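You operate a simulated robot arm through the tools that you are given. There is no shell and no other tool.

The job below is to be done with a simulated two-armed robot. You get a single attempt, and the scene is never put back.

## Task
On the folding table, fold the cream tea towel in half.

The check looks at the end state, three seconds after you hand in, the way a careful person would. Anything else that was tipped, shoved, dropped, spilled or broken makes it a failure. Flat cloth is picked up by pressing the open fingertips on it (5 to 10 N) and closing them slowly along it; thin cloth reads only 2 to 8 mm in the jaws.

## Robot
Two 7-joint arms with two-finger parallel grippers on one trunk, on a base that moves. Base frame: it is fixed to the floor where the robot stands at the start and does not move with it; the origin is under the middle of the robot, x ahead of it, y to its left, z up. Readings come in mm, degrees, newtons and seconds.
The left shoulder is at the start at [124, 171, 1162], the right one opposite. With the tool pointing down near the work surface each hand reaches from about 420 to 920 mm from the robot's upright axis, wherever it stands, measured 20 degrees to its own side. Places, roughly: cream tea towel [-2500, 1750, 1000]; folding table [-2600, 1500, 900]. Payload 4.4 kg a hand.
The tool frame of a hand sits at the grasp point between the pads (the TCP): z along the fingers, y along the line on which they close. The tips reach 23 mm beyond it. Largest opening 94 mm; finger width 38, thickness 10; the body of the gripper, 54 by 96 mm, starts 39 mm behind the TCP.
Orientation is that of the tool frame in the base frame, as a unit quaternion [w, x, y, z]. With the fingers straight down and closing along the base's y, the tool's x points along the base's -x, its y along +y and its z along -z.

## Interface
- The arms move only by the tool play_rows. It takes "left_moves", "right_moves" or both (then of equal length, played together; a hand with none holds still); each is a list of rows, each an object (a shift or turn left out is 0, a gripper value left out holds the last) with "travel": the shift along the tool's x, y, z in mm, a list of three; "angular": the turn, a rotation vector about the tool's x, y, z in degrees, a list of three; "gripper": the finger opening in mm, from 0 to 94. In form: [{"travel": [dx, dy, dz], "angular": [rx, ry, rz], "gripper": gripper}, ...]. A call has 1 to 20 rows; each row is the pose to reach, as a shift and turn from the pose commanded when the call began, along the tool's axes at that moment. Rows are played at 5 a second. More than 50 mm and 8.6 degrees between two rows, or a gripper value outside its range, and nothing of the call is played. A pose out of reach is approached as far as the arm can. The call stops where the force on the tool passes 40 N (or 10 N more than at its start, if that is more) or the arm is blocked; 0.2 s more then pass. The fingers move at their own pace (about 72 mm/s each) and stop on an object; they squeeze with about 21 N. The grip force told is the motor's: it shows also when the fingers shut on nothing. Time passes only in rows, and 0.2 s behind the last, so rows that repeat a pose let the fingers close. It gives the time, the measured TCP pose, the force on the tool (base axes), the opening and the grip force at its end, in the units of the frame above (readings bear some noise), with the torque about the TCP (base axes, N m) and any sound that the robot's microphone picked up.
- Cameras (640 x 400 px; columns grow to the right, rows downward): "scene" is now at [241.5, 9.7, 1303.5]; the picture's right is [0.13, -0.99, 0.00], its down [-0.55, -0.07, -0.84] and it looks along [0.83, 0.11, -0.55] (base axes); focal length 214 px, centre (320, 200). "left" rides on the left gripper at [86, -16, -74] in its tool frame; the picture's right is [0.18, 0.98, 0.00], its down [-0.58, 0.11, -0.81] and it looks along [-0.79, 0.15, 0.59] (tool axes); focal length 243 px, centre (320, 200). "right" rides on the right gripper at [86, 16, -74] in its tool frame; the picture's right is [-0.18, 0.98, 0.00], its down [-0.58, -0.11, -0.81] and it looks along [-0.79, -0.15, 0.59] (tool axes); focal length 243 px, centre (320, 200). There is no depth. A picture from a camera that has moved, and an enlarged one, comes with that camera's place and axes in the base frame and with its lens.
- camera(camera): a new picture of that camera. The clock stands still meanwhile.
- raise_lower(by): moves the trunk up (or, below 0, down) by that many mm; the arms and the scene camera ride with it, the base frame stays. It gives what a move gives, with no picture.
- steer(legs): drives the robot by 1 to 6 legs, each [ahead, left, turn to the left] in mm, mm and degrees, along the robot's own axes; the way and the turn of a leg run together, so that a leg with both is an arc; at most 1500 mm and 180 degrees a leg. The arms and the cameras ride along, it lands a little off, and it stops where it bumps. It gives what a move gives.
- head_to(pan, tilt): turns the head with the scene camera to pan (to the left, within 80 degrees either way) and tilt (down, from -29 to 69), counted from straight ahead of the robot (the tilt from the chest, where the trunk bows). It gives what a move gives.
- inspect(camera, box): a new picture of the part [left, top, right, bottom] of that camera's present view, enlarged. The clock stands still meanwhile.
- sign_off(): hands the job in; it is judged then, once.

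Nothing tells you exact positions but the pictures and the camera data. Unless the task says otherwise, let go and move clear before handing in.

The tools are called as name(argument=value, ...) on one line, values as JSON. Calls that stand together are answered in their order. play_rows: Moves the arms, as the interface text tells. Its arguments: {"type":"object","properties":{"left_moves":{"type":"array","items":{"type":"object","properties":{"travel":{"type":"array","items":{"type":"number"}},"angular":{"type":"array","items":{"type":"number"}},"gripper":{"type":"number"}}}},"right_moves":{"type":"array","items":{"type":"object","properties":{"travel":{"type":"array","items":{"type":"number"}},"angular":{"type":"array","items":{"type":"number"}},"gripper":{"type":"number"}}}}},"required":[]} The other tools are called the same way: raise_lower (by) moves the trunk up or down; steer (legs) drives the base; head_to (pan, tilt) turns the head that bears the scene camera; camera (camera) takes a picture; inspect (camera, box) takes an enlarged picture of a part of a camera's view; sign_off () hands the job in.

At the start:

```text
clock: 0.0
left_tool_pos: [492.3, 231.6, 1128.3]
left_orientation: [0.0, -0.001, 1.0, 0.0]
left_contact_force: [0.3, -0.4, -0.1]
left_torque: [-0.01, 0.0, 0.02]
left_opening: 93.8
left_gripper_force: 0.1
right_tool_pos: [485.7, -242.6, 1085.8]
right_orientation: [0.0, 0.0, 1.0, 0.0]
right_contact_force: [0.3, -0.6, -0.4]
right_torque: [-0.03, -0.03, 0.02]
right_opening: 93.9
right_gripper_force: 0.1
trunk travel left (down, up): [-175.0, 213.0]
robot x, y, heading: [0.6, 2.8, -0.2]
head pan, tilt (commanded): [7.5, 33.4]
```

scene: 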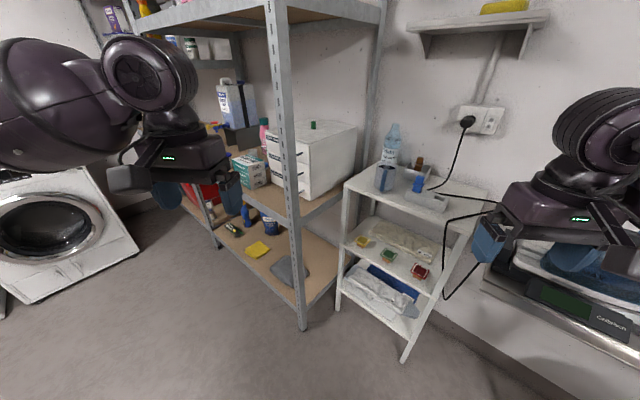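
right: 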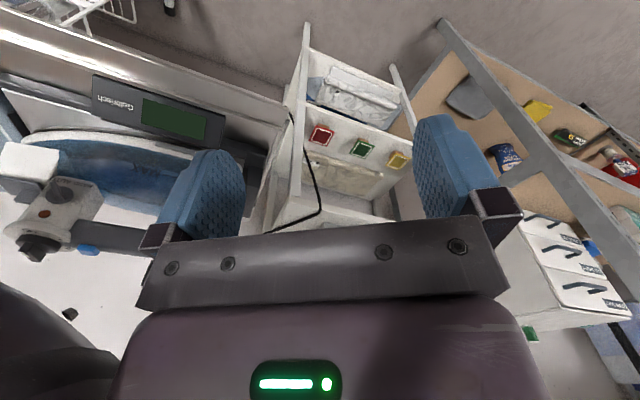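
left: 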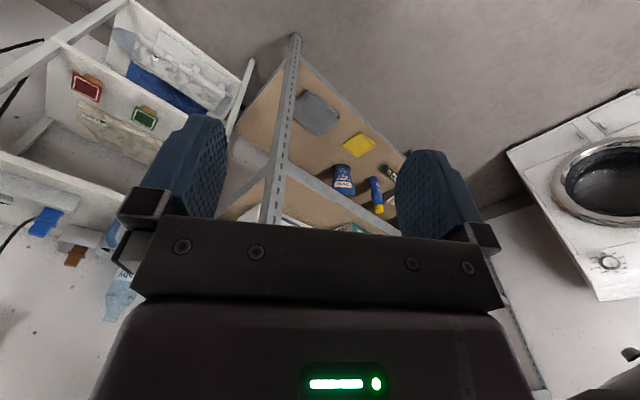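

I see shelves and a washing machine ahead of me. The folding table should be behind me on the left, around [-2600, 1500], so I'll turn the head to look that way first.

head_to(pan=80, tilt=20)

camera(camera="scene")

head_to(pan=-80, tilt=20)

camera(camera="scene")

```text
clock: 1.4
left_tool_pos: [492.1, 231.5, 1126.4]
left_orientation: [0.001, 0.0, 1.0, 0.0]
left_contact_force: [-0.1, 1.1, 0.1]
left_torque: [-0.01, -0.02, -0.02]
left_opening: 93.9
left_gripper_force: 0.1
right_tool_pos: [485.4, -243.6, 1085.8]
right_orientation: [-0.001, 0.0, 1.0, 0.0]
right_contact_force: [-0.2, -0.1, 0.0]
right_torque: [-0.03, 0.04, 0.02]
right_opening: 94.1
right_gripper_force: 0.0
trunk travel left (down, up): [-175.0, 213.0]
robot x, y, heading: [2.7, -0.9, 0.2]
head pan, tilt (commanded): [80.0, 20.0]
```

```text
taken
camera scene: at [169.6, 89.7, 1324.8], right [0.98, -0.17, 0.0], down [-0.06, -0.34, -0.94], along [0.16, 0.93, -0.34], focal length 214 px, centre (320, 200)
```

scene: 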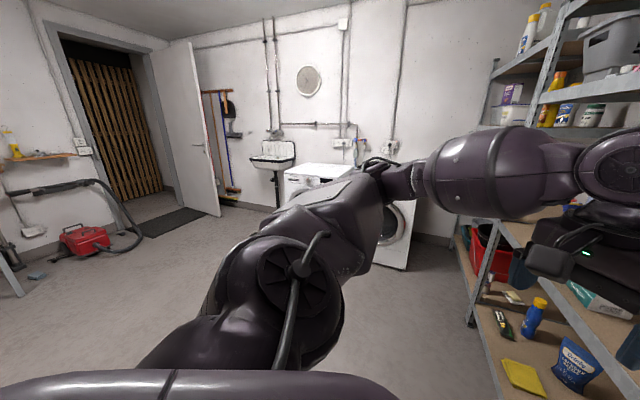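

```text
clock: 3.9
left_tool_pos: [493.4, 230.7, 1126.3]
left_orientation: [0.0, 0.0, 1.0, -0.001]
left_contact_force: [0.3, 0.6, -0.7]
left_torque: [0.0, -0.02, -0.01]
left_opening: 93.9
left_gripper_force: 0.0
right_tool_pos: [484.8, -241.7, 1085.3]
right_orientation: [0.001, 0.0, 1.0, 0.0]
right_contact_force: [0.0, -0.1, -0.1]
right_torque: [0.01, 0.01, 0.01]
right_opening: 94.1
right_gripper_force: 0.1
trunk travel left (down, up): [-175.0, 213.0]
robot x, y, heading: [1.3, 2.8, -0.0]
head pan, tilt (commanded): [-80.0, 20.0]
```

```text
taken
camera scene: at [169.6, -93.7, 1324.8], right [-0.98, -0.17, 0.0], down [-0.06, 0.34, -0.94], along [0.16, -0.93, -0.34], focal length 214 px, centre (320, 200)
```

scene: 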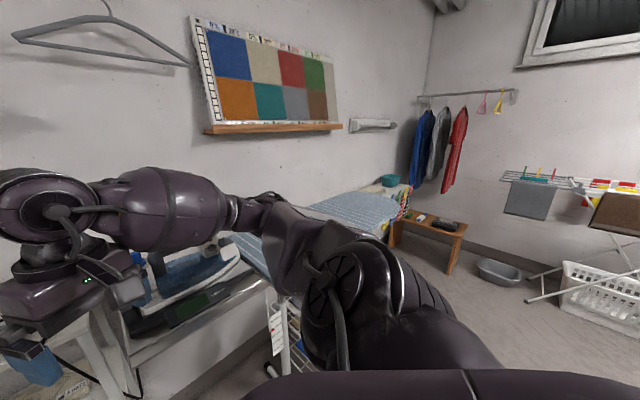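

The door wall is to the left and an ironing area is to the right. The edge of the folding table just shows at the far left, behind me. Before I turn, I'll check the clearance around both arms.

head_to(pan=-45, tilt=40)

camera(camera="scene")

head_to(pan=40, tilt=40)

camera(camera="scene")

```text
clock: 4.9
left_tool_pos: [493.6, 231.0, 1126.9]
left_orientation: [0.0, 0.001, 1.0, 0.0]
left_contact_force: [0.5, -0.7, 0.9]
left_torque: [0.01, -0.01, 0.02]
left_opening: 94.0
left_gripper_force: 0.0
right_tool_pos: [485.2, -242.7, 1086.0]
right_orientation: [0.0, 0.0, 1.0, 0.0]
right_contact_force: [0.5, 0.0, 0.6]
right_torque: [0.02, 0.03, -0.01]
right_opening: 94.2
right_gripper_force: 0.0
trunk travel left (down, up): [-175.0, 213.0]
robot x, y, heading: [-0.8, -0.7, 0.1]
head pan, tilt (commanded): [-45.0, 40.0]
```

```text
taken
camera scene: at [213.4, -62.2, 1293.4], right [-0.71, -0.71, 0.0], down [-0.45, 0.45, -0.77], along [0.54, -0.54, -0.64], focal length 214 px, centre (320, 200)
```

scene: 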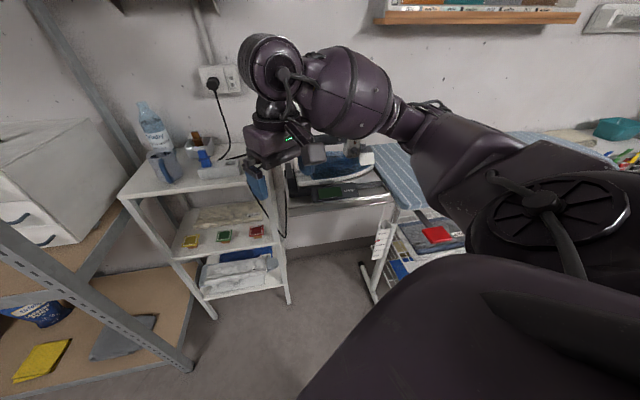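

```text
clock: 6.5
left_tool_pos: [492.8, 230.9, 1127.2]
left_orientation: [-0.001, 0.001, 1.0, 0.0]
left_contact_force: [0.7, -0.1, 0.8]
left_torque: [0.0, 0.03, 0.01]
left_opening: 94.0
left_gripper_force: 0.0
right_tool_pos: [484.5, -243.2, 1086.1]
right_orientation: [0.0, 0.0, 1.0, 0.0]
right_contact_force: [0.6, 0.3, -0.1]
right_torque: [0.02, 0.0, -0.02]
right_opening: 94.1
right_gripper_force: 0.0
trunk travel left (down, up): [-175.0, 213.0]
robot x, y, heading: [1.2, 2.9, -0.1]
head pan, tilt (commanded): [40.0, 40.0]
```

```text
taken
camera scene: at [218.5, 52.6, 1293.4], right [0.64, -0.77, 0.0], down [-0.49, -0.41, -0.77], along [0.59, 0.49, -0.64], focal length 214 px, centre (320, 200)
```

scene: 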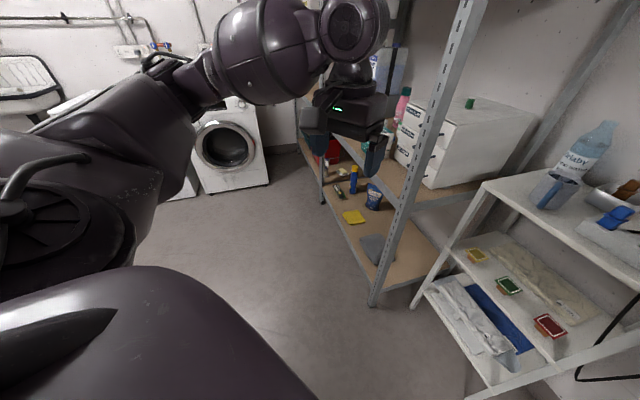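

The space around both arms is clear: the shelf post is about 850 mm away and the hands only reach about 550 mm. I'll turn left in place and look at the table.

steer(legs=[[0, 0, 90]])

head_to(pan=60, tilt=20)

camera(camera="scene")

```text
clock: 10.7
left_tool_pos: [-234.4, 490.5, 1127.2]
left_orientation: [0.0, 0.71, -0.704, 0.0]
left_contact_force: [-0.8, -0.6, 0.5]
left_torque: [-0.03, -0.01, 0.0]
left_opening: 93.7
left_gripper_force: 0.0
right_tool_pos: [239.1, 486.2, 1085.9]
right_orientation: [0.0, 0.709, -0.705, 0.0]
right_contact_force: [0.0, 0.4, -0.5]
right_torque: [-0.02, -0.01, -0.02]
right_opening: 94.0
right_gripper_force: 0.1
trunk travel left (down, up): [-175.0, 213.0]
robot x, y, heading: [1.3, -0.1, 90.5]
head pan, tilt (commanded): [40.0, 40.0]
```

```text
clock: 11.6
left_tool_pos: [-233.6, 491.4, 1127.7]
left_orientation: [-0.001, 0.709, -0.705, 0.0]
left_contact_force: [0.2, 0.5, 0.0]
left_torque: [-0.02, -0.01, 0.0]
left_opening: 94.0
left_gripper_force: 0.0
right_tool_pos: [239.7, 485.8, 1085.3]
right_orientation: [0.0, 0.71, -0.705, 0.0]
right_contact_force: [0.3, -0.1, 0.0]
right_torque: [0.01, 0.02, -0.02]
right_opening: 94.2
right_gripper_force: 0.1
trunk travel left (down, up): [-175.0, 213.0]
robot x, y, heading: [-0.9, -2.1, 90.7]
head pan, tilt (commanded): [60.0, 20.0]
```

```text
taken
camera scene: at [-81.3, 196.9, 1324.7], right [0.5, 0.87, 0.0], down [0.3, -0.17, -0.94], along [-0.82, 0.47, -0.34], focal length 214 px, centre (320, 200)
```

scene: 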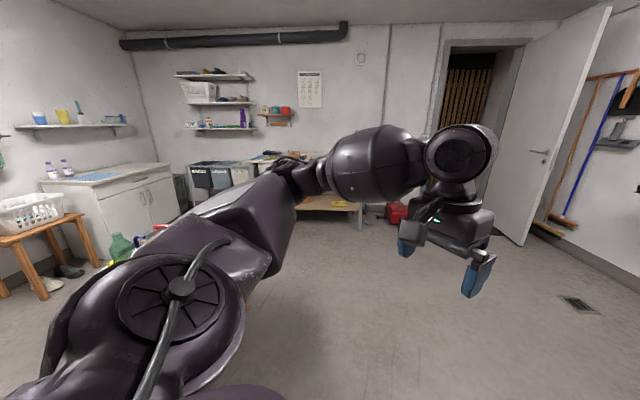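

The table is mostly hidden behind the left arm. I'll turn about 55 degrees further to face it.

steer(legs=[[0, 0, 57]])

head_to(pan=0, tilt=15)

camera(camera="scene")

inspect(camera="scene", box=[200, 120, 440, 270])

```text
clock: 14.5
left_tool_pos: [-539.5, 70.3, 1127.8]
left_orientation: [0.0, 0.96, -0.28, 0.0]
left_contact_force: [-0.8, 0.0, 0.6]
left_torque: [-0.01, 0.01, -0.02]
left_opening: 94.0
left_gripper_force: 0.1
right_tool_pos: [-278.3, 465.3, 1085.3]
right_orientation: [0.0, 0.96, -0.28, 0.0]
right_contact_force: [-0.3, 0.1, -1.2]
right_torque: [-0.02, -0.01, -0.01]
right_opening: 94.0
right_gripper_force: 0.2
trunk travel left (down, up): [-175.0, 213.0]
robot x, y, heading: [-1.6, -2.0, 147.3]
head pan, tilt (commanded): [60.0, 20.0]
```

```text
clock: 15.8
left_tool_pos: [-538.2, 71.1, 1127.5]
left_orientation: [0.0, 0.959, -0.282, 0.0]
left_contact_force: [0.2, 0.1, 0.2]
left_torque: [0.0, 0.01, -0.02]
left_opening: 93.9
left_gripper_force: 0.0
right_tool_pos: [-278.8, 465.3, 1086.2]
right_orientation: [0.0, 0.96, -0.28, -0.001]
right_contact_force: [0.6, -0.7, -0.7]
right_torque: [0.03, 0.04, 0.0]
right_opening: 94.0
right_gripper_force: 0.0
trunk travel left (down, up): [-175.0, 213.0]
robot x, y, heading: [-1.0, -3.0, 147.4]
head pan, tilt (commanded): [0.0, 15.0]
```

```text
taken
camera scene: at [-206.9, 130.5, 1332.9], right [0.54, 0.84, 0.0], down [0.22, -0.14, -0.97], along [-0.81, 0.52, -0.26], focal length 214 px, centre (320, 200)
```

scene: 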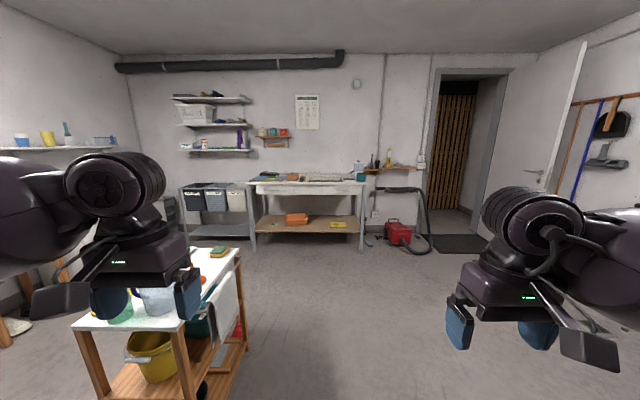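

```text
2.67 times, centred on (320, 195) of scene
camera zoom: at [-206.9, 130.5, 1332.9], right [0.54, 0.84, 0.0], down [0.22, -0.14, -0.97], along [-0.81, 0.52, -0.26], focal length 572 px, centre (320, 213)
```

zoom: 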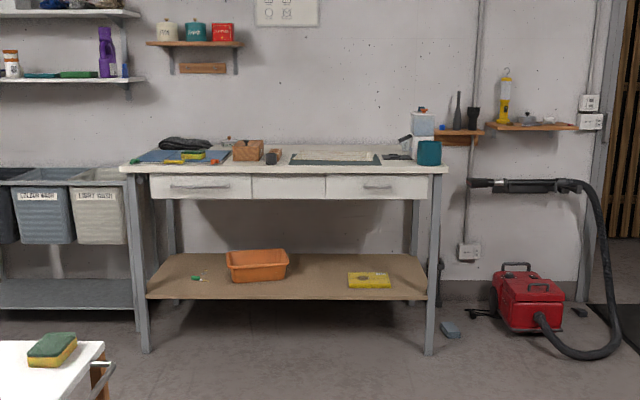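

The folding table is straight ahead at this heading of about 147°. Its front edge is roughly 2.65 m forward, and the towel seems to lie a little right of its centre. A wooden cart stands close on my left, so I'll shift right first and then drive forward.

steer(legs=[[0, -300, 0], [1300, 0, 0]])

head_to(pan=0, tilt=22)

camera(camera="scene")

inspect(camera="scene", box=[200, 120, 440, 270])

```text
clock: 25.2
left_tool_pos: [-1475.1, 1010.5, 1126.5]
left_orientation: [0.0, 0.962, -0.274, 0.0]
left_contact_force: [0.1, 0.6, 0.6]
left_torque: [-0.02, 0.03, 0.02]
left_opening: 94.2
left_gripper_force: 0.0
right_tool_pos: [-1218.6, 1408.3, 1085.3]
right_orientation: [0.001, 0.962, -0.273, 0.0]
right_contact_force: [-1.3, -0.5, -0.5]
right_torque: [-0.02, -0.02, -0.04]
right_opening: 93.8
right_gripper_force: 0.0
trunk travel left (down, up): [-175.0, 213.0]
robot x, y, heading: [-936.0, 947.4, 148.2]
head pan, tilt (commanded): [0.0, 15.0]
```

```text
clock: 25.8
left_tool_pos: [-1475.3, 1010.0, 1127.1]
left_orientation: [-0.001, 0.962, -0.274, 0.001]
left_contact_force: [0.6, 0.3, 1.2]
left_torque: [0.0, -0.01, 0.0]
left_opening: 93.9
left_gripper_force: 0.1
right_tool_pos: [-1218.4, 1409.2, 1085.2]
right_orientation: [0.0, 0.962, -0.274, 0.0]
right_contact_force: [-0.1, -0.3, -0.1]
right_torque: [0.0, 0.02, 0.01]
right_opening: 94.0
right_gripper_force: 0.1
trunk travel left (down, up): [-175.0, 213.0]
robot x, y, heading: [-935.9, 945.6, 148.2]
head pan, tilt (commanded): [0.0, 22.0]
```

```text
taken
camera scene: at [-1142.8, 1073.7, 1321.6], right [0.53, 0.85, 0.0], down [0.32, -0.2, -0.93], along [-0.79, 0.49, -0.37], focal length 214 px, centre (320, 200)
```

scene: 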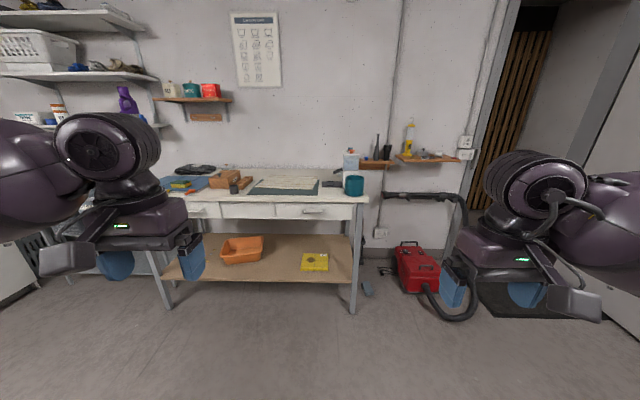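

```text
2.67 times, centred on (320, 195) of scene
camera zoom: at [-1142.8, 1073.7, 1321.6], right [0.53, 0.85, 0.0], down [0.32, -0.2, -0.93], along [-0.79, 0.49, -0.37], focal length 572 px, centre (320, 213)
```

zoom: 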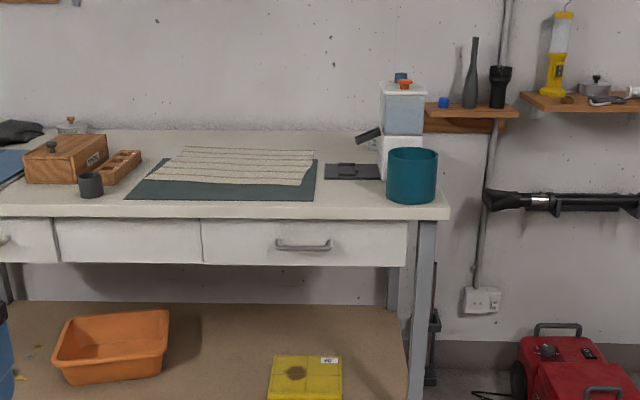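

I can see the cream striped towel lying on a dark mat, about 380 x 280 mm, centred near [-2460, 1640, 895]. A white canister and a teal cup stand to its right. I'll raise the trunk for clearance, shift left to centre on the towel, and move closer for a better measurement.

raise_lower(by=120)

steer(legs=[[0, 214, 0], [550, 0, 0]])

head_to(pan=0, tilt=35)

camera(camera="scene")

inspect(camera="scene", box=[200, 100, 440, 250])

```text
clock: 27.3
left_tool_pos: [-1475.7, 1010.8, 1245.7]
left_orientation: [0.001, 0.962, -0.274, -0.001]
left_contact_force: [0.5, -0.8, 0.7]
left_torque: [0.0, -0.02, -0.02]
left_opening: 93.9
left_gripper_force: 0.0
right_tool_pos: [-1220.5, 1408.7, 1204.9]
right_orientation: [0.0, 0.962, -0.274, 0.001]
right_contact_force: [0.3, -1.0, 0.7]
right_torque: [0.0, -0.02, 0.03]
right_opening: 94.1
right_gripper_force: 0.0
trunk travel left (down, up): [-295.0, 93.0]
robot x, y, heading: [-936.0, 945.7, 148.2]
head pan, tilt (commanded): [0.0, 22.0]
```

```text
clock: 32.6
left_tool_pos: [-2057.1, 1119.7, 1246.4]
left_orientation: [0.0, 0.962, -0.275, 0.0]
left_contact_force: [-0.2, -0.6, -0.6]
left_torque: [0.01, -0.02, 0.03]
left_opening: 93.6
left_gripper_force: 0.0
right_tool_pos: [-1800.3, 1517.1, 1205.8]
right_orientation: [-0.001, 0.961, -0.275, 0.0]
right_contact_force: [0.8, 0.5, -0.4]
right_torque: [-0.03, -0.02, 0.03]
right_opening: 94.1
right_gripper_force: 0.1
trunk travel left (down, up): [-295.0, 93.0]
robot x, y, heading: [-1514.0, 1054.6, 148.2]
head pan, tilt (commanded): [0.0, 22.0]
```

```text
clock: 33.4
left_tool_pos: [-2056.7, 1119.2, 1247.4]
left_orientation: [0.0, 0.962, -0.274, 0.0]
left_contact_force: [0.5, 0.3, -0.6]
left_torque: [-0.03, 0.01, -0.03]
left_opening: 94.2
left_gripper_force: 0.0
right_tool_pos: [-1799.7, 1517.1, 1204.7]
right_orientation: [-0.001, 0.961, -0.275, 0.0]
right_contact_force: [-0.7, -0.3, -0.5]
right_torque: [-0.01, -0.02, 0.01]
right_opening: 94.3
right_gripper_force: 0.1
trunk travel left (down, up): [-295.0, 93.0]
robot x, y, heading: [-1512.3, 1056.2, 148.2]
head pan, tilt (commanded): [0.0, 35.0]
```

```text
taken
camera scene: at [-1647.8, 1134.9, 1430.1], right [0.53, 0.85, 0.0], down [0.49, -0.3, -0.82], along [-0.7, 0.43, -0.57], focal length 214 px, centre (320, 200)
```

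scene: 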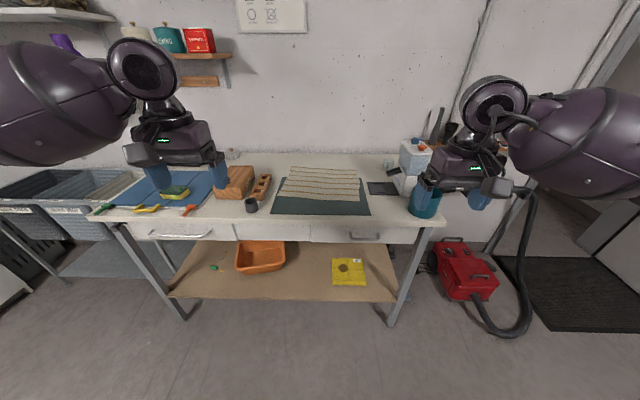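

```text
2.67 times, centred on (320, 175) of scene
camera zoom: at [-1647.8, 1134.9, 1430.1], right [0.53, 0.85, 0.0], down [0.49, -0.3, -0.82], along [-0.7, 0.43, -0.57], focal length 572 px, centre (320, 267)
```

zoom: 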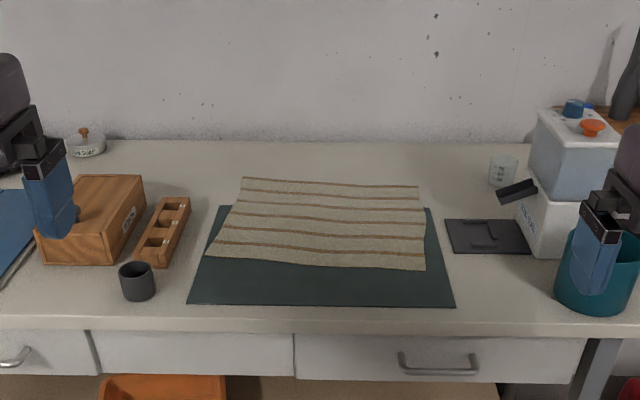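

From here I measure the towel at about 361 x 296 mm, turned about 6° clockwise from my heading, with its centre about 1075 mm ahead of my axis. The white canister to its right could get in the way of my right elbow, so I'll look at how the arms are folded.

head_to(pan=-50, tilt=25)

camera(camera="scene")

head_to(pan=0, tilt=69)

camera(camera="scene")

```text
clock: 34.5
left_tool_pos: [-2056.0, 1119.3, 1247.9]
left_orientation: [0.0, 0.961, -0.275, 0.0]
left_contact_force: [0.0, -0.3, 0.7]
left_torque: [-0.02, 0.02, -0.01]
left_opening: 94.0
left_gripper_force: 0.0
right_tool_pos: [-1800.2, 1516.9, 1203.7]
right_orientation: [-0.001, 0.962, -0.275, 0.0]
right_contact_force: [-0.1, -0.5, 0.3]
right_torque: [0.02, 0.03, -0.03]
right_opening: 93.9
right_gripper_force: 0.1
trunk travel left (down, up): [-295.0, 93.0]
robot x, y, heading: [-1518.5, 1056.1, 148.0]
head pan, tilt (commanded): [-50.0, 25.0]
```

```text
taken
camera scene: at [-1586.2, 1179.7, 1445.7], right [0.99, 0.14, 0.0], down [0.06, -0.42, -0.91], along [-0.13, 0.9, -0.42], focal length 214 px, centre (320, 200)
```

scene: 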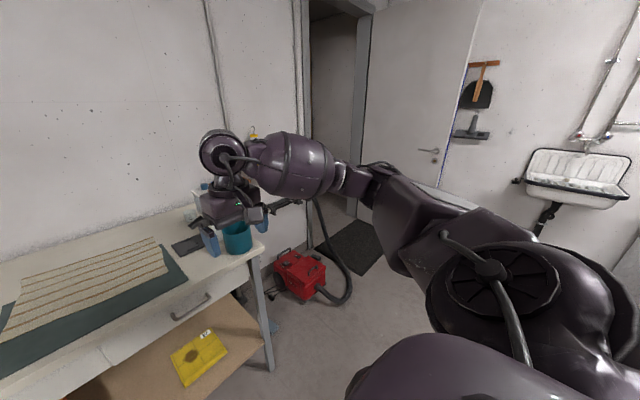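

```text
clock: 35.7
left_tool_pos: [-2056.1, 1119.7, 1245.9]
left_orientation: [0.0, 0.962, -0.274, 0.0]
left_contact_force: [0.4, -0.8, 0.3]
left_torque: [0.01, 0.0, 0.05]
left_opening: 94.4
left_gripper_force: 0.2
right_tool_pos: [-1800.6, 1517.0, 1205.2]
right_orientation: [0.0, 0.961, -0.275, 0.0]
right_contact_force: [0.8, 0.2, 0.1]
right_torque: [0.03, 0.0, 0.0]
right_opening: 94.1
right_gripper_force: 0.1
trunk travel left (down, up): [-295.0, 93.0]
robot x, y, heading: [-1519.5, 1056.5, 148.4]
head pan, tilt (commanded): [0.0, 68.8]
```

```text
taken
camera scene: at [-1620.6, 1118.1, 1386.4], right [0.53, 0.85, 0.0], down [0.79, -0.49, -0.36], along [-0.31, 0.19, -0.93], focal length 214 px, centre (320, 200)
```

scene: 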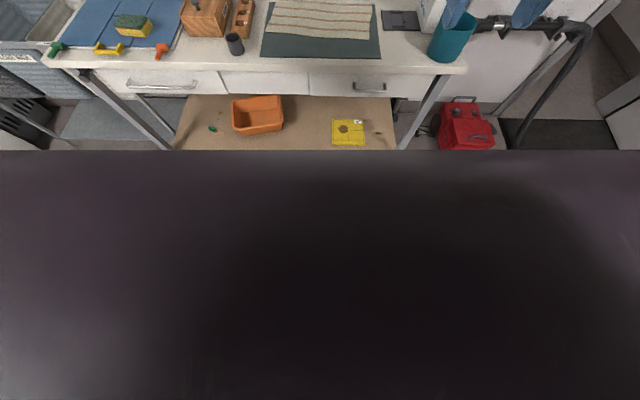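

My elbows stick out to the sides at about z 1270 and the canister top is near z 1140. I'll stand about 130 mm left of the towel centre, turned 6° clockwise to line up with the towel, so the right forearm passes inside the canister. Then I'll move closer in careful steps.

steer(legs=[[0, 0, -5.9], [0, 240, 0], [330, 0, 0]])

head_to(pan=-5, tilt=50)

camera(camera="scene")

```text
clock: 40.8
left_tool_pos: [-2457.9, 1185.0, 1247.5]
left_orientation: [0.0, 0.946, -0.324, 0.0]
left_contact_force: [-0.4, 0.2, 0.2]
left_torque: [0.0, -0.05, -0.01]
left_opening: 94.2
left_gripper_force: 0.1
right_tool_pos: [-2161.7, 1555.6, 1205.7]
right_orientation: [0.001, 0.946, -0.325, -0.001]
right_contact_force: [-0.3, 0.4, 1.0]
right_torque: [-0.02, 0.01, -0.03]
right_opening: 94.1
right_gripper_force: 0.1
trunk travel left (down, up): [-295.0, 93.0]
robot x, y, heading: [-1924.8, 1059.5, 142.3]
head pan, tilt (commanded): [0.0, 68.8]
```

```text
clock: 41.6
left_tool_pos: [-2458.6, 1185.2, 1247.1]
left_orientation: [0.0, 0.946, -0.324, 0.0]
left_contact_force: [0.0, -0.4, -0.4]
left_torque: [-0.02, -0.01, 0.03]
left_opening: 93.9
left_gripper_force: 0.0
right_tool_pos: [-2161.5, 1556.0, 1204.3]
right_orientation: [0.0, 0.946, -0.325, 0.0]
right_contact_force: [-0.1, 0.4, 0.7]
right_torque: [-0.01, -0.04, 0.01]
right_opening: 93.9
right_gripper_force: 0.0
trunk travel left (down, up): [-295.0, 93.0]
robot x, y, heading: [-1924.5, 1063.0, 141.9]
head pan, tilt (commanded): [-5.0, 50.0]
```

```text
taken
camera scene: at [-2036.1, 1157.0, 1408.2], right [0.68, 0.73, 0.0], down [0.56, -0.52, -0.64], along [-0.47, 0.44, -0.77], focal length 214 px, centre (320, 200)
```

scene: 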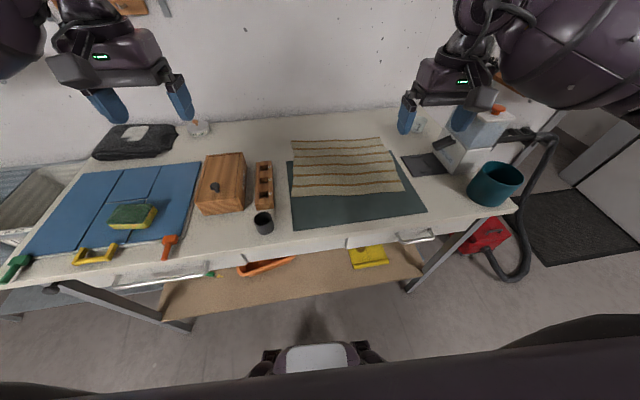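

The base front reaches about 280 mm ahead of my axis and the table edge is roughly 420 mm away, so I can still creep forward a little. I'll zoom in to measure the towel corners again.

inspect(camera="scene", box=[240, 110, 480, 260])

inspect(camera="scene", box=[280, 130, 440, 230])

```text
2.67 times, centred on (360, 185) of scene
camera zoom: at [-2036.1, 1157.0, 1408.2], right [0.68, 0.73, 0.0], down [0.56, -0.52, -0.64], along [-0.47, 0.44, -0.77], focal length 572 px, centre (213, 240)
```

zoom: 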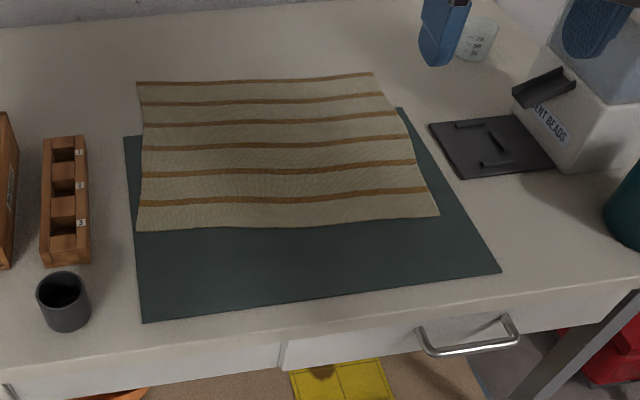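

```text
4.00 times, centred on (360, 180) of scene
camera zoom: at [-2036.1, 1157.0, 1408.2], right [0.68, 0.73, 0.0], down [0.56, -0.52, -0.64], along [-0.47, 0.44, -0.77], focal length 858 px, centre (160, 280)
```

zoom: 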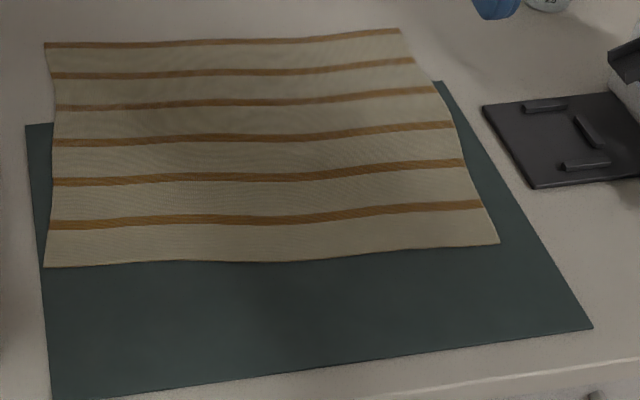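

The towel centre comes out at about [-2425, 1627], about 740 mm ahead and 139 mm to my right, with its long edges square to me. I'll creep forward 70 mm to bring both the near and far edges within reach.

steer(legs=[[70, 0, 0]])

head_to(pan=-10, tilt=50)

camera(camera="scene")

inspect(camera="scene", box=[260, 130, 420, 230])

```text
clock: 42.6
left_tool_pos: [-2513.8, 1227.5, 1246.8]
left_orientation: [0.0, 0.946, -0.325, 0.001]
left_contact_force: [-0.2, -0.6, 0.4]
left_torque: [-0.02, 0.0, -0.03]
left_opening: 93.8
left_gripper_force: 0.0
right_tool_pos: [-2217.3, 1596.9, 1206.2]
right_orientation: [0.001, 0.946, -0.325, 0.001]
right_contact_force: [0.1, 0.0, -0.5]
right_torque: [0.0, 0.02, 0.01]
right_opening: 94.0
right_gripper_force: 0.1
trunk travel left (down, up): [-295.0, 93.0]
robot x, y, heading: [-1983.8, 1104.6, 142.0]
head pan, tilt (commanded): [-5.0, 50.0]
```

```text
clock: 43.3
left_tool_pos: [-2512.6, 1227.2, 1246.6]
left_orientation: [0.0, 0.946, -0.324, 0.0]
left_contact_force: [0.5, 0.6, -0.6]
left_torque: [0.0, -0.02, 0.0]
left_opening: 93.9
left_gripper_force: 0.0
right_tool_pos: [-2216.1, 1596.7, 1205.3]
right_orientation: [0.0, 0.946, -0.325, -0.001]
right_contact_force: [-0.3, -0.1, -0.2]
right_torque: [-0.01, -0.02, 0.02]
right_opening: 93.6
right_gripper_force: 0.1
trunk travel left (down, up): [-295.0, 93.0]
robot x, y, heading: [-1983.7, 1108.3, 142.1]
head pan, tilt (commanded): [-10.0, 50.0]
```

```text
taken
camera scene: at [-2085.6, 1204.0, 1408.3], right [0.74, 0.67, 0.0], down [0.51, -0.57, -0.64], along [-0.43, 0.48, -0.77], focal length 214 px, centre (320, 200)
```

scene: 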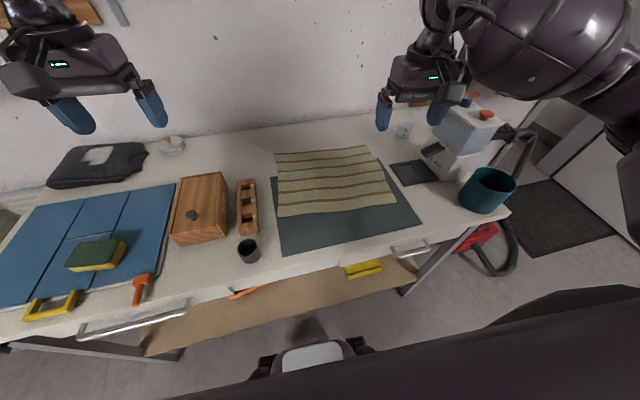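

```text
4.00 times, centred on (340, 180) of scene
camera zoom: at [-2085.6, 1204.0, 1408.3], right [0.74, 0.67, 0.0], down [0.51, -0.57, -0.64], along [-0.43, 0.48, -0.77], focal length 858 px, centre (240, 280)
```

zoom: 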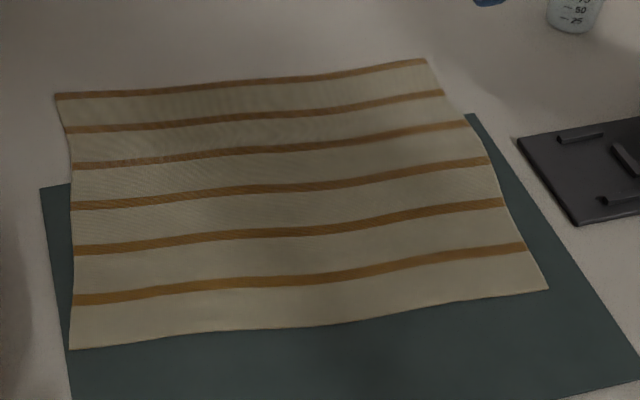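

My stance is now aligned. In the robot frame the towel spans 513–820 mm forward and from 45 mm left to 320 mm right. I'll bring both hands above its near corners, with the fingers part-closed.

play_rows(left_moves=[{"travel": [-6, -43, 0], "gripper": 60}, {"travel": [-12, -86, 0], "gripper": 50}, {"travel": [-18, -129, 0], "gripper": 40}, {"travel": [-24, -172, 0], "gripper": 40}, {"travel": [-30, -215, 0], "gripper": 40}], right_moves=[{"travel": [-6, -9, 0], "gripper": 60}, {"travel": [-12, -18, 0], "gripper": 50}, {"travel": [-17, -27, 0], "gripper": 40}, {"travel": [-23, -37, 0], "gripper": 40}, {"travel": [-29, -46, 0], "gripper": 40}])

camera(camera="scene")

```text
clock: 44.5
left_tool_pos: [-2404.1, 1418.1, 1248.8]
left_orientation: [0.001, 0.946, -0.324, 0.0]
left_contact_force: [0.1, 0.5, 0.2]
left_torque: [-0.02, 0.03, 0.02]
left_opening: 40.0
left_gripper_force: 0.1
right_tool_pos: [-2209.4, 1653.7, 1204.3]
right_orientation: [0.001, 0.946, -0.325, 0.001]
right_contact_force: [0.0, 0.0, -0.4]
right_torque: [0.01, 0.0, 0.0]
right_opening: 39.9
right_gripper_force: 0.1
trunk travel left (down, up): [-295.0, 93.0]
robot x, y, heading: [-1979.9, 1109.6, 142.1]
head pan, tilt (commanded): [-10.0, 50.0]
```

```text
taken
camera scene: at [-2085.0, 1205.9, 1408.2], right [0.74, 0.67, 0.0], down [0.51, -0.57, -0.64], along [-0.43, 0.48, -0.77], focal length 214 px, centre (320, 200)
```

scene: 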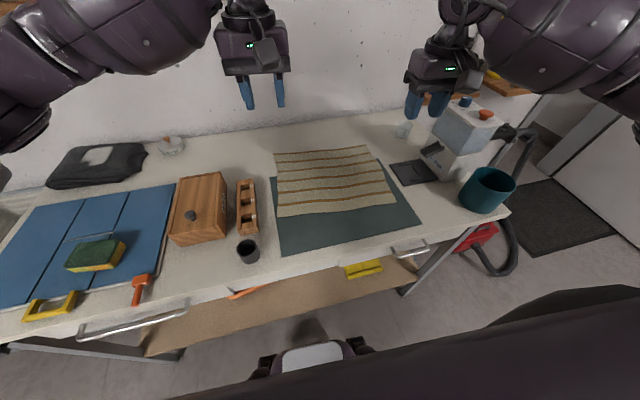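

Both hands are above the near corners within a few mm. I'll lower them to about 100 mm above the towel and check with the cameras.

play_rows(left_moves=[{"travel": [0, 0, 45]}, {"travel": [0, 0, 90]}, {"travel": [0, 0, 135]}, {"travel": [0, 0, 180]}, {"travel": [0, 0, 215]}, {"travel": [0, 0, 248]}], right_moves=[{"travel": [0, 0, 35]}, {"travel": [0, 0, 70]}, {"travel": [0, 0, 105]}, {"travel": [0, 0, 140]}, {"travel": [0, 0, 175]}, {"travel": [0, 0, 204]}])

camera(camera="scene")

camera(camera="left")

camera(camera="right")

```text
clock: 45.9
left_tool_pos: [-2403.0, 1416.4, 998.3]
left_orientation: [0.0, 0.946, -0.324, 0.0]
left_contact_force: [0.5, 0.3, 0.3]
left_torque: [-0.03, 0.03, -0.02]
left_opening: 40.0
left_gripper_force: 0.1
right_tool_pos: [-2209.9, 1651.0, 1000.8]
right_orientation: [0.0, 0.946, -0.325, 0.0]
right_contact_force: [0.0, -0.1, -0.3]
right_torque: [0.04, 0.01, 0.01]
right_opening: 39.9
right_gripper_force: 0.1
trunk travel left (down, up): [-295.0, 93.0]
robot x, y, heading: [-1979.9, 1111.1, 142.1]
head pan, tilt (commanded): [-10.0, 50.0]
```

```text
taken
camera scene: at [-2086.1, 1204.4, 1408.2], right [0.74, 0.67, 0.0], down [0.51, -0.57, -0.64], along [-0.43, 0.48, -0.77], focal length 214 px, centre (320, 200)
```

scene: 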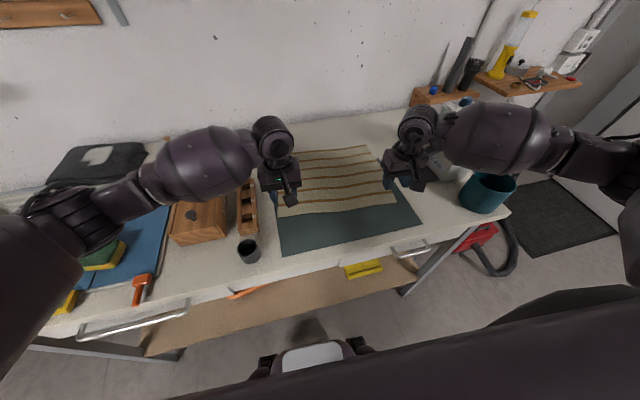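

```text
taken
camera left: at [-2325.0, 1377.1, 1072.6], right [-0.46, -0.89, 0.0], down [-0.53, 0.27, 0.81], along [-0.72, 0.37, -0.59], focal length 243 px, centre (320, 200)
```

left: 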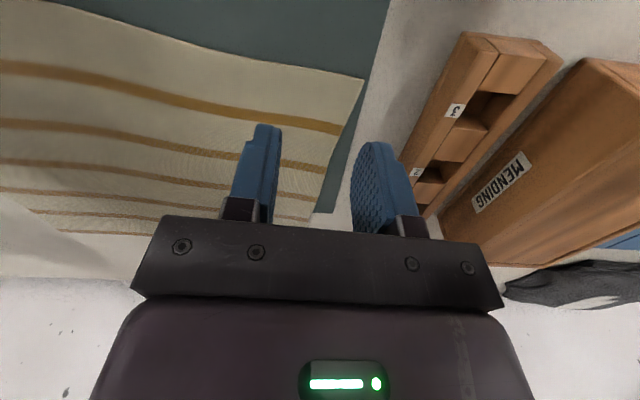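

```text
taken
camera right: at [-2151.9, 1585.3, 1076.4], right [-0.75, -0.66, 0.0], down [-0.39, 0.44, 0.81], along [-0.53, 0.6, -0.59], focal length 243 px, centre (320, 200)
```

right: 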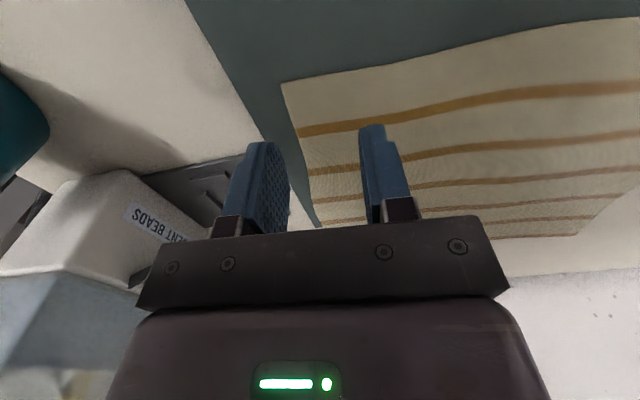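

The wrist cameras confirm the corner positions to within about 2 mm: near-left [-2420, 1390] and near-right [-2192, 1675]. I'll lower until the fingertips are about 15 mm above the cloth and check again.

play_rows(left_moves=[{"travel": [0, 0, 20]}, {"travel": [0, 0, 40]}, {"travel": [0, 0, 60]}], right_moves=[{"travel": [0, 0, 21]}, {"travel": [0, 0, 42]}, {"travel": [0, 0, 63]}])

camera(camera="left")

camera(camera="right")

```text
clock: 46.7
left_tool_pos: [-2403.2, 1415.5, 937.8]
left_orientation: [0.0, 0.946, -0.325, 0.0]
left_contact_force: [-0.3, 0.8, -0.3]
left_torque: [-0.05, 0.01, 0.0]
left_opening: 40.0
left_gripper_force: 0.1
right_tool_pos: [-2209.9, 1651.4, 938.1]
right_orientation: [0.0, 0.946, -0.325, 0.0]
right_contact_force: [0.3, -0.4, 0.3]
right_torque: [0.0, -0.01, 0.02]
right_opening: 40.1
right_gripper_force: 0.1
trunk travel left (down, up): [-295.0, 93.0]
robot x, y, heading: [-1980.3, 1104.4, 142.3]
head pan, tilt (commanded): [-10.0, 50.0]
```

```text
taken
camera left: at [-2325.1, 1376.3, 1012.3], right [-0.46, -0.89, 0.0], down [-0.53, 0.27, 0.81], along [-0.72, 0.37, -0.59], focal length 243 px, centre (320, 200)
```

left: 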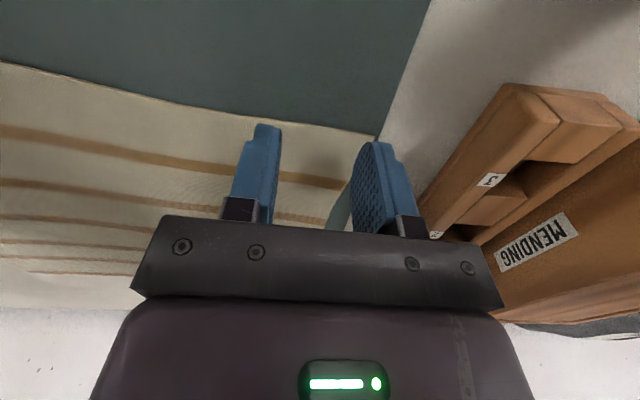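

```text
taken
camera right: at [-2152.5, 1585.5, 1014.0], right [-0.75, -0.66, 0.0], down [-0.39, 0.44, 0.81], along [-0.53, 0.6, -0.59], focal length 243 px, centre (320, 200)
```

right: 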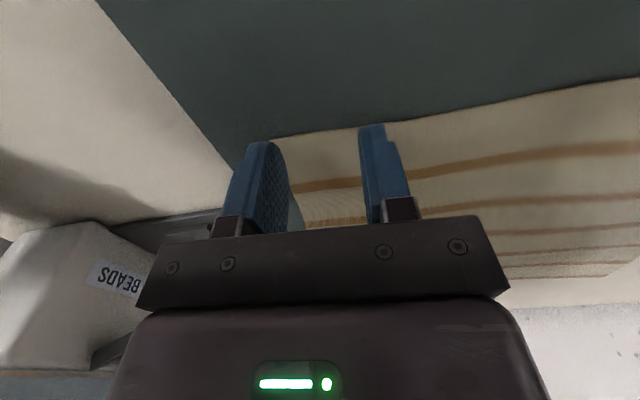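

Each outer finger is just 6–8 mm inside a corner, with about 19 mm of finger width over the near edge. I'll shift both hands inward 5 mm and lower gently until I feel contact.

play_rows(left_moves=[{"travel": [0, -3, 2]}, {"travel": [0, -5, 4]}, {"travel": [0, -5, 6]}, {"travel": [0, -5, 8]}, {"travel": [0, -5, 10]}], right_moves=[{"travel": [0, 3, 2]}, {"travel": [0, 5, 4]}, {"travel": [0, 5, 6]}, {"travel": [0, 5, 8]}, {"travel": [0, 5, 10]}])

```text
clock: 47.9
left_tool_pos: [-2400.7, 1420.6, 929.1]
left_orientation: [0.0, 0.946, -0.325, 0.001]
left_contact_force: [-0.1, 0.1, -0.7]
left_torque: [-0.01, -0.01, 0.0]
left_opening: 40.0
left_gripper_force: 0.0
right_tool_pos: [-2214.3, 1647.0, 928.4]
right_orientation: [0.0, 0.946, -0.325, 0.0]
right_contact_force: [0.2, -0.5, 0.1]
right_torque: [0.01, 0.0, 0.03]
right_opening: 39.9
right_gripper_force: 0.0
trunk travel left (down, up): [-295.0, 93.0]
robot x, y, heading: [-1978.0, 1103.8, 142.0]
head pan, tilt (commanded): [-10.0, 50.0]
```

The fingertips are at about z 906 with no contact yet, so I'll keep lowering in small steps.

play_rows(left_moves=[{"travel": [0, 0, 1.5]}, {"travel": [0, 0, 3]}, {"travel": [0, 0, 4.5]}, {"travel": [0, 0, 6]}], right_moves=[{"travel": [0, 0, 1.5]}, {"travel": [0, 0, 3]}, {"travel": [0, 0, 4.5]}, {"travel": [0, 0, 6]}])

```text
clock: 48.9
left_tool_pos: [-2400.5, 1419.0, 927.7]
left_orientation: [-0.002, 0.946, -0.324, -0.004]
left_contact_force: [-6.7, 6.6, 21.5]
left_torque: [-0.04, 0.43, -0.11]
left_opening: 40.1
left_gripper_force: 0.1
right_tool_pos: [-2212.7, 1646.3, 927.1]
right_orientation: [-0.002, 0.946, -0.325, -0.004]
right_contact_force: [3.5, 3.2, 35.4]
right_torque: [0.17, 0.08, 0.04]
right_opening: 40.4
right_gripper_force: 0.1
trunk travel left (down, up): [-295.0, 93.0]
robot x, y, heading: [-1982.9, 1104.5, 142.4]
head pan, tilt (commanded): [-10.0, 50.0]
```

Contact came at a tool height of about 927, so the cloth top is near z 905. The press is too hard at 21 N and 35 N, so I'll back off towards 8 N.

play_rows(left_moves=[{"travel": [0, 0, -1.5]}, {"travel": [0, 0, -2.8]}, {"travel": [0, 0, -2.8]}], right_moves=[{"travel": [0, 0, -2]}, {"travel": [0, 0, -3.6]}, {"travel": [0, 0, -3.6]}])

camera(camera="left")

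camera(camera="right")

```text
clock: 49.7
left_tool_pos: [-2401.3, 1418.0, 927.3]
left_orientation: [-0.001, 0.946, -0.324, -0.002]
left_contact_force: [-7.7, 10.0, 26.6]
left_torque: [0.04, 0.49, -0.15]
left_opening: 40.0
left_gripper_force: 0.0
right_tool_pos: [-2213.2, 1647.9, 925.9]
right_orientation: [-0.001, 0.946, -0.324, -0.002]
right_contact_force: [-4.2, 7.6, 23.6]
right_torque: [0.28, 0.2, 0.03]
right_opening: 39.9
right_gripper_force: 0.0
trunk travel left (down, up): [-295.0, 93.0]
robot x, y, heading: [-1982.2, 1109.7, 142.1]
head pan, tilt (commanded): [-10.0, 50.0]
```

```text
taken
camera left: at [-2321.5, 1379.7, 1000.9], right [-0.46, -0.89, 0.0], down [-0.52, 0.27, 0.81], along [-0.72, 0.37, -0.59], focal length 243 px, centre (320, 200)
```

left: 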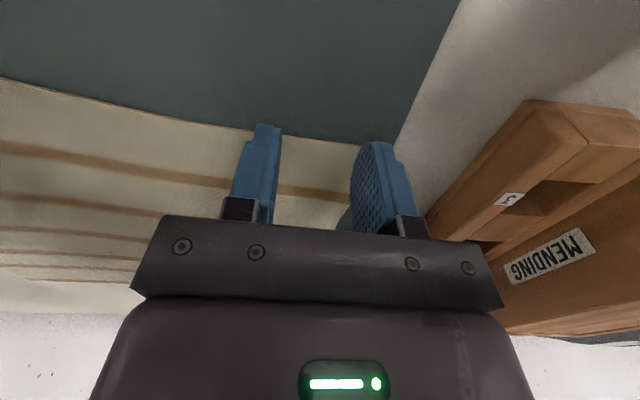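

```text
taken
camera right: at [-2155.1, 1581.1, 1002.9], right [-0.75, -0.66, 0.0], down [-0.39, 0.44, 0.81], along [-0.54, 0.6, -0.59], focal length 243 px, centre (320, 200)
```

right: 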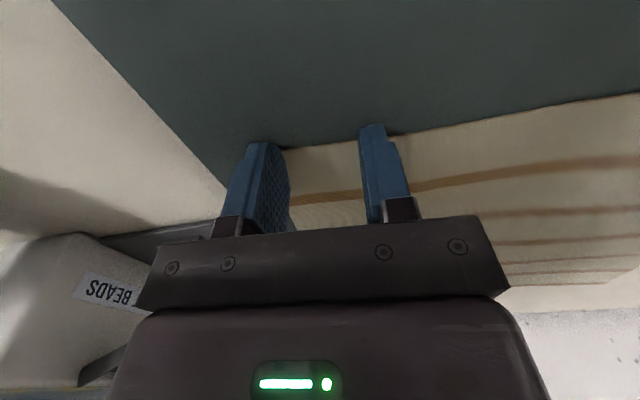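

The forces are still about 25 N, so I'll back off a bit more.

play_rows(left_moves=[{"travel": [0, 0, -1]}, {"travel": [0, 0, -2]}, {"travel": [0, 0, -2]}, {"travel": [0, 0, -2]}], right_moves=[{"travel": [0, 0, -1]}, {"travel": [0, 0, -1.5]}, {"travel": [0, 0, -1.5]}, {"travel": [0, 0, -1.5]}])

```text
clock: 50.7
left_tool_pos: [-2400.5, 1420.6, 926.5]
left_orientation: [0.0, 0.946, -0.325, 0.0]
left_contact_force: [-3.4, 9.7, 13.3]
left_torque: [0.16, 0.24, -0.08]
left_opening: 39.8
left_gripper_force: 0.0
right_tool_pos: [-2213.4, 1646.9, 927.5]
right_orientation: [0.0, 0.946, -0.324, 0.0]
right_contact_force: [-5.8, 5.7, 16.4]
right_torque: [0.17, 0.25, -0.02]
right_opening: 40.0
right_gripper_force: 0.1
trunk travel left (down, up): [-295.0, 93.0]
robot x, y, heading: [-1981.4, 1108.2, 141.9]
head pan, tilt (commanded): [-10.0, 50.0]
```

Now it's about 13 N and 16 N. One more small step should bring it into the 5–10 N range.

play_rows(left_moves=[{"travel": [0, 0, -0.8]}, {"travel": [0, 0, -0.8]}, {"travel": [0, 0, -0.8]}], right_moves=[{"travel": [0, 0, -1.2]}, {"travel": [0, 0, -1.2]}, {"travel": [0, 0, -1.2]}])

```text
clock: 51.5
left_tool_pos: [-2400.5, 1418.6, 927.5]
left_orientation: [0.002, 0.946, -0.324, 0.001]
left_contact_force: [-1.0, 2.7, 4.7]
left_torque: [0.11, 0.06, -0.06]
left_opening: 39.7
left_gripper_force: 0.1
right_tool_pos: [-2212.8, 1646.3, 927.5]
right_orientation: [0.0, 0.946, -0.324, 0.001]
right_contact_force: [-3.3, 1.8, 4.3]
right_torque: [0.09, 0.07, -0.01]
right_opening: 39.9
right_gripper_force: 0.0
trunk travel left (down, up): [-295.0, 93.0]
robot x, y, heading: [-1983.7, 1108.5, 142.1]
head pan, tilt (commanded): [-10.0, 50.0]
```

Both are near 4.5 N. I'll press about 0.3 mm deeper and close the fingers slowly, drifting each hand inward so its inner finger stays put and the outer one gathers the corner.

play_rows(left_moves=[{"travel": [0, 0, 0.3], "gripper": 40}, {"travel": [0, -1, 0.3], "gripper": 38}, {"travel": [0, -2, 0.3], "gripper": 36}, {"travel": [0, -3, 0.3], "gripper": 34}, {"travel": [0, -4, 0.3], "gripper": 32}, {"travel": [0, -5, 0.3], "gripper": 30}, {"travel": [0, -6, 0.3], "gripper": 28}, {"travel": [0, -7, 0.3], "gripper": 26}, {"travel": [0, -8, 0.3], "gripper": 24}, {"travel": [0, -9, 0.3], "gripper": 22}], right_moves=[{"travel": [0, 0, 0.4], "gripper": 40}, {"travel": [0, 1, 0.4], "gripper": 38}, {"travel": [0, 2, 0.4], "gripper": 36}, {"travel": [0, 3, 0.4], "gripper": 34}, {"travel": [0, 4, 0.4], "gripper": 32}, {"travel": [0, 5, 0.4], "gripper": 30}, {"travel": [0, 6, 0.4], "gripper": 28}, {"travel": [0, 7, 0.4], "gripper": 26}, {"travel": [0, 8, 0.4], "gripper": 24}, {"travel": [0, 9, 0.4], "gripper": 22}])

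camera(camera="left")

camera(camera="right")

```text
clock: 53.7
left_tool_pos: [-2395.2, 1427.9, 928.7]
left_orientation: [0.0, 0.946, -0.324, 0.001]
left_contact_force: [-0.5, 0.2, 0.0]
left_torque: [-0.01, -0.02, 0.02]
left_opening: 22.1
left_gripper_force: 0.2
right_tool_pos: [-2218.7, 1639.7, 928.3]
right_orientation: [0.0, 0.946, -0.325, 0.0]
right_contact_force: [0.0, 0.3, 0.2]
right_torque: [0.04, -0.04, 0.02]
right_opening: 22.2
right_gripper_force: 0.1
trunk travel left (down, up): [-295.0, 93.0]
robot x, y, heading: [-1983.9, 1102.8, 142.1]
head pan, tilt (commanded): [-10.0, 50.0]
```

```text
taken
camera left: at [-2316.7, 1387.2, 1002.0], right [-0.46, -0.89, 0.0], down [-0.53, 0.27, 0.81], along [-0.72, 0.37, -0.59], focal length 243 px, centre (320, 200)
```

left: 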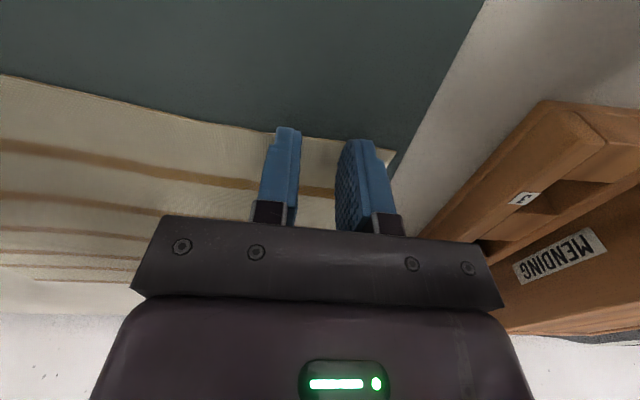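

```text
taken
camera right: at [-2161.0, 1574.0, 1004.3], right [-0.75, -0.66, 0.0], down [-0.39, 0.44, 0.81], along [-0.53, 0.6, -0.59], focal length 243 px, centre (320, 200)
```

right: 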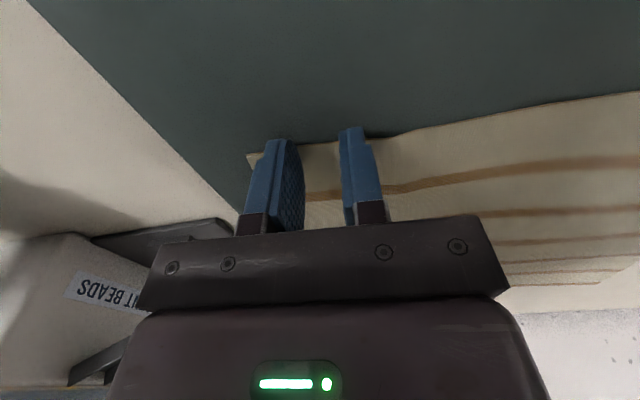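

Contact was lost during the close, because the earlier forces were partly the controller's lag. I'll reopen, return to the corner positions and press again, letting the force settle before closing.

play_rows(left_moves=[{"travel": [0, 0, -4], "gripper": 22}, {"travel": [0, 5, -4], "gripper": 40}, {"travel": [0, 9, -4], "gripper": 40}, {"travel": [0, 9, -2], "gripper": 40}, {"travel": [0, 9, 0], "gripper": 40}, {"travel": [0, 9, 1.5], "gripper": 40}, {"travel": [0, 9, 1.5], "gripper": 40}, {"travel": [0, 9, 1.5], "gripper": 40}, {"travel": [0, 9, 1.5], "gripper": 40}], right_moves=[{"travel": [0, 0, -4], "gripper": 22}, {"travel": [0, -5, -4], "gripper": 40}, {"travel": [0, -9, -4], "gripper": 40}, {"travel": [0, -9, -2], "gripper": 40}, {"travel": [0, -9, 0], "gripper": 40}, {"travel": [0, -9, 1.5], "gripper": 40}, {"travel": [0, -9, 1.5], "gripper": 40}, {"travel": [0, -9, 1.5], "gripper": 40}, {"travel": [0, -9, 1.5], "gripper": 40}])

```text
clock: 55.7
left_tool_pos: [-2401.2, 1419.9, 928.3]
left_orientation: [0.0, 0.946, -0.325, -0.001]
left_contact_force: [-2.6, 1.0, 5.8]
left_torque: [0.02, 0.08, 0.05]
left_opening: 40.5
left_gripper_force: 0.1
right_tool_pos: [-2212.2, 1648.4, 928.6]
right_orientation: [0.0, 0.946, -0.325, 0.0]
right_contact_force: [0.3, 1.6, 4.5]
right_torque: [0.06, 0.01, -0.02]
right_opening: 40.0
right_gripper_force: 0.0
trunk travel left (down, up): [-295.0, 93.0]
robot x, y, heading: [-1983.3, 1106.3, 142.0]
head pan, tilt (commanded): [-10.0, 50.0]
```

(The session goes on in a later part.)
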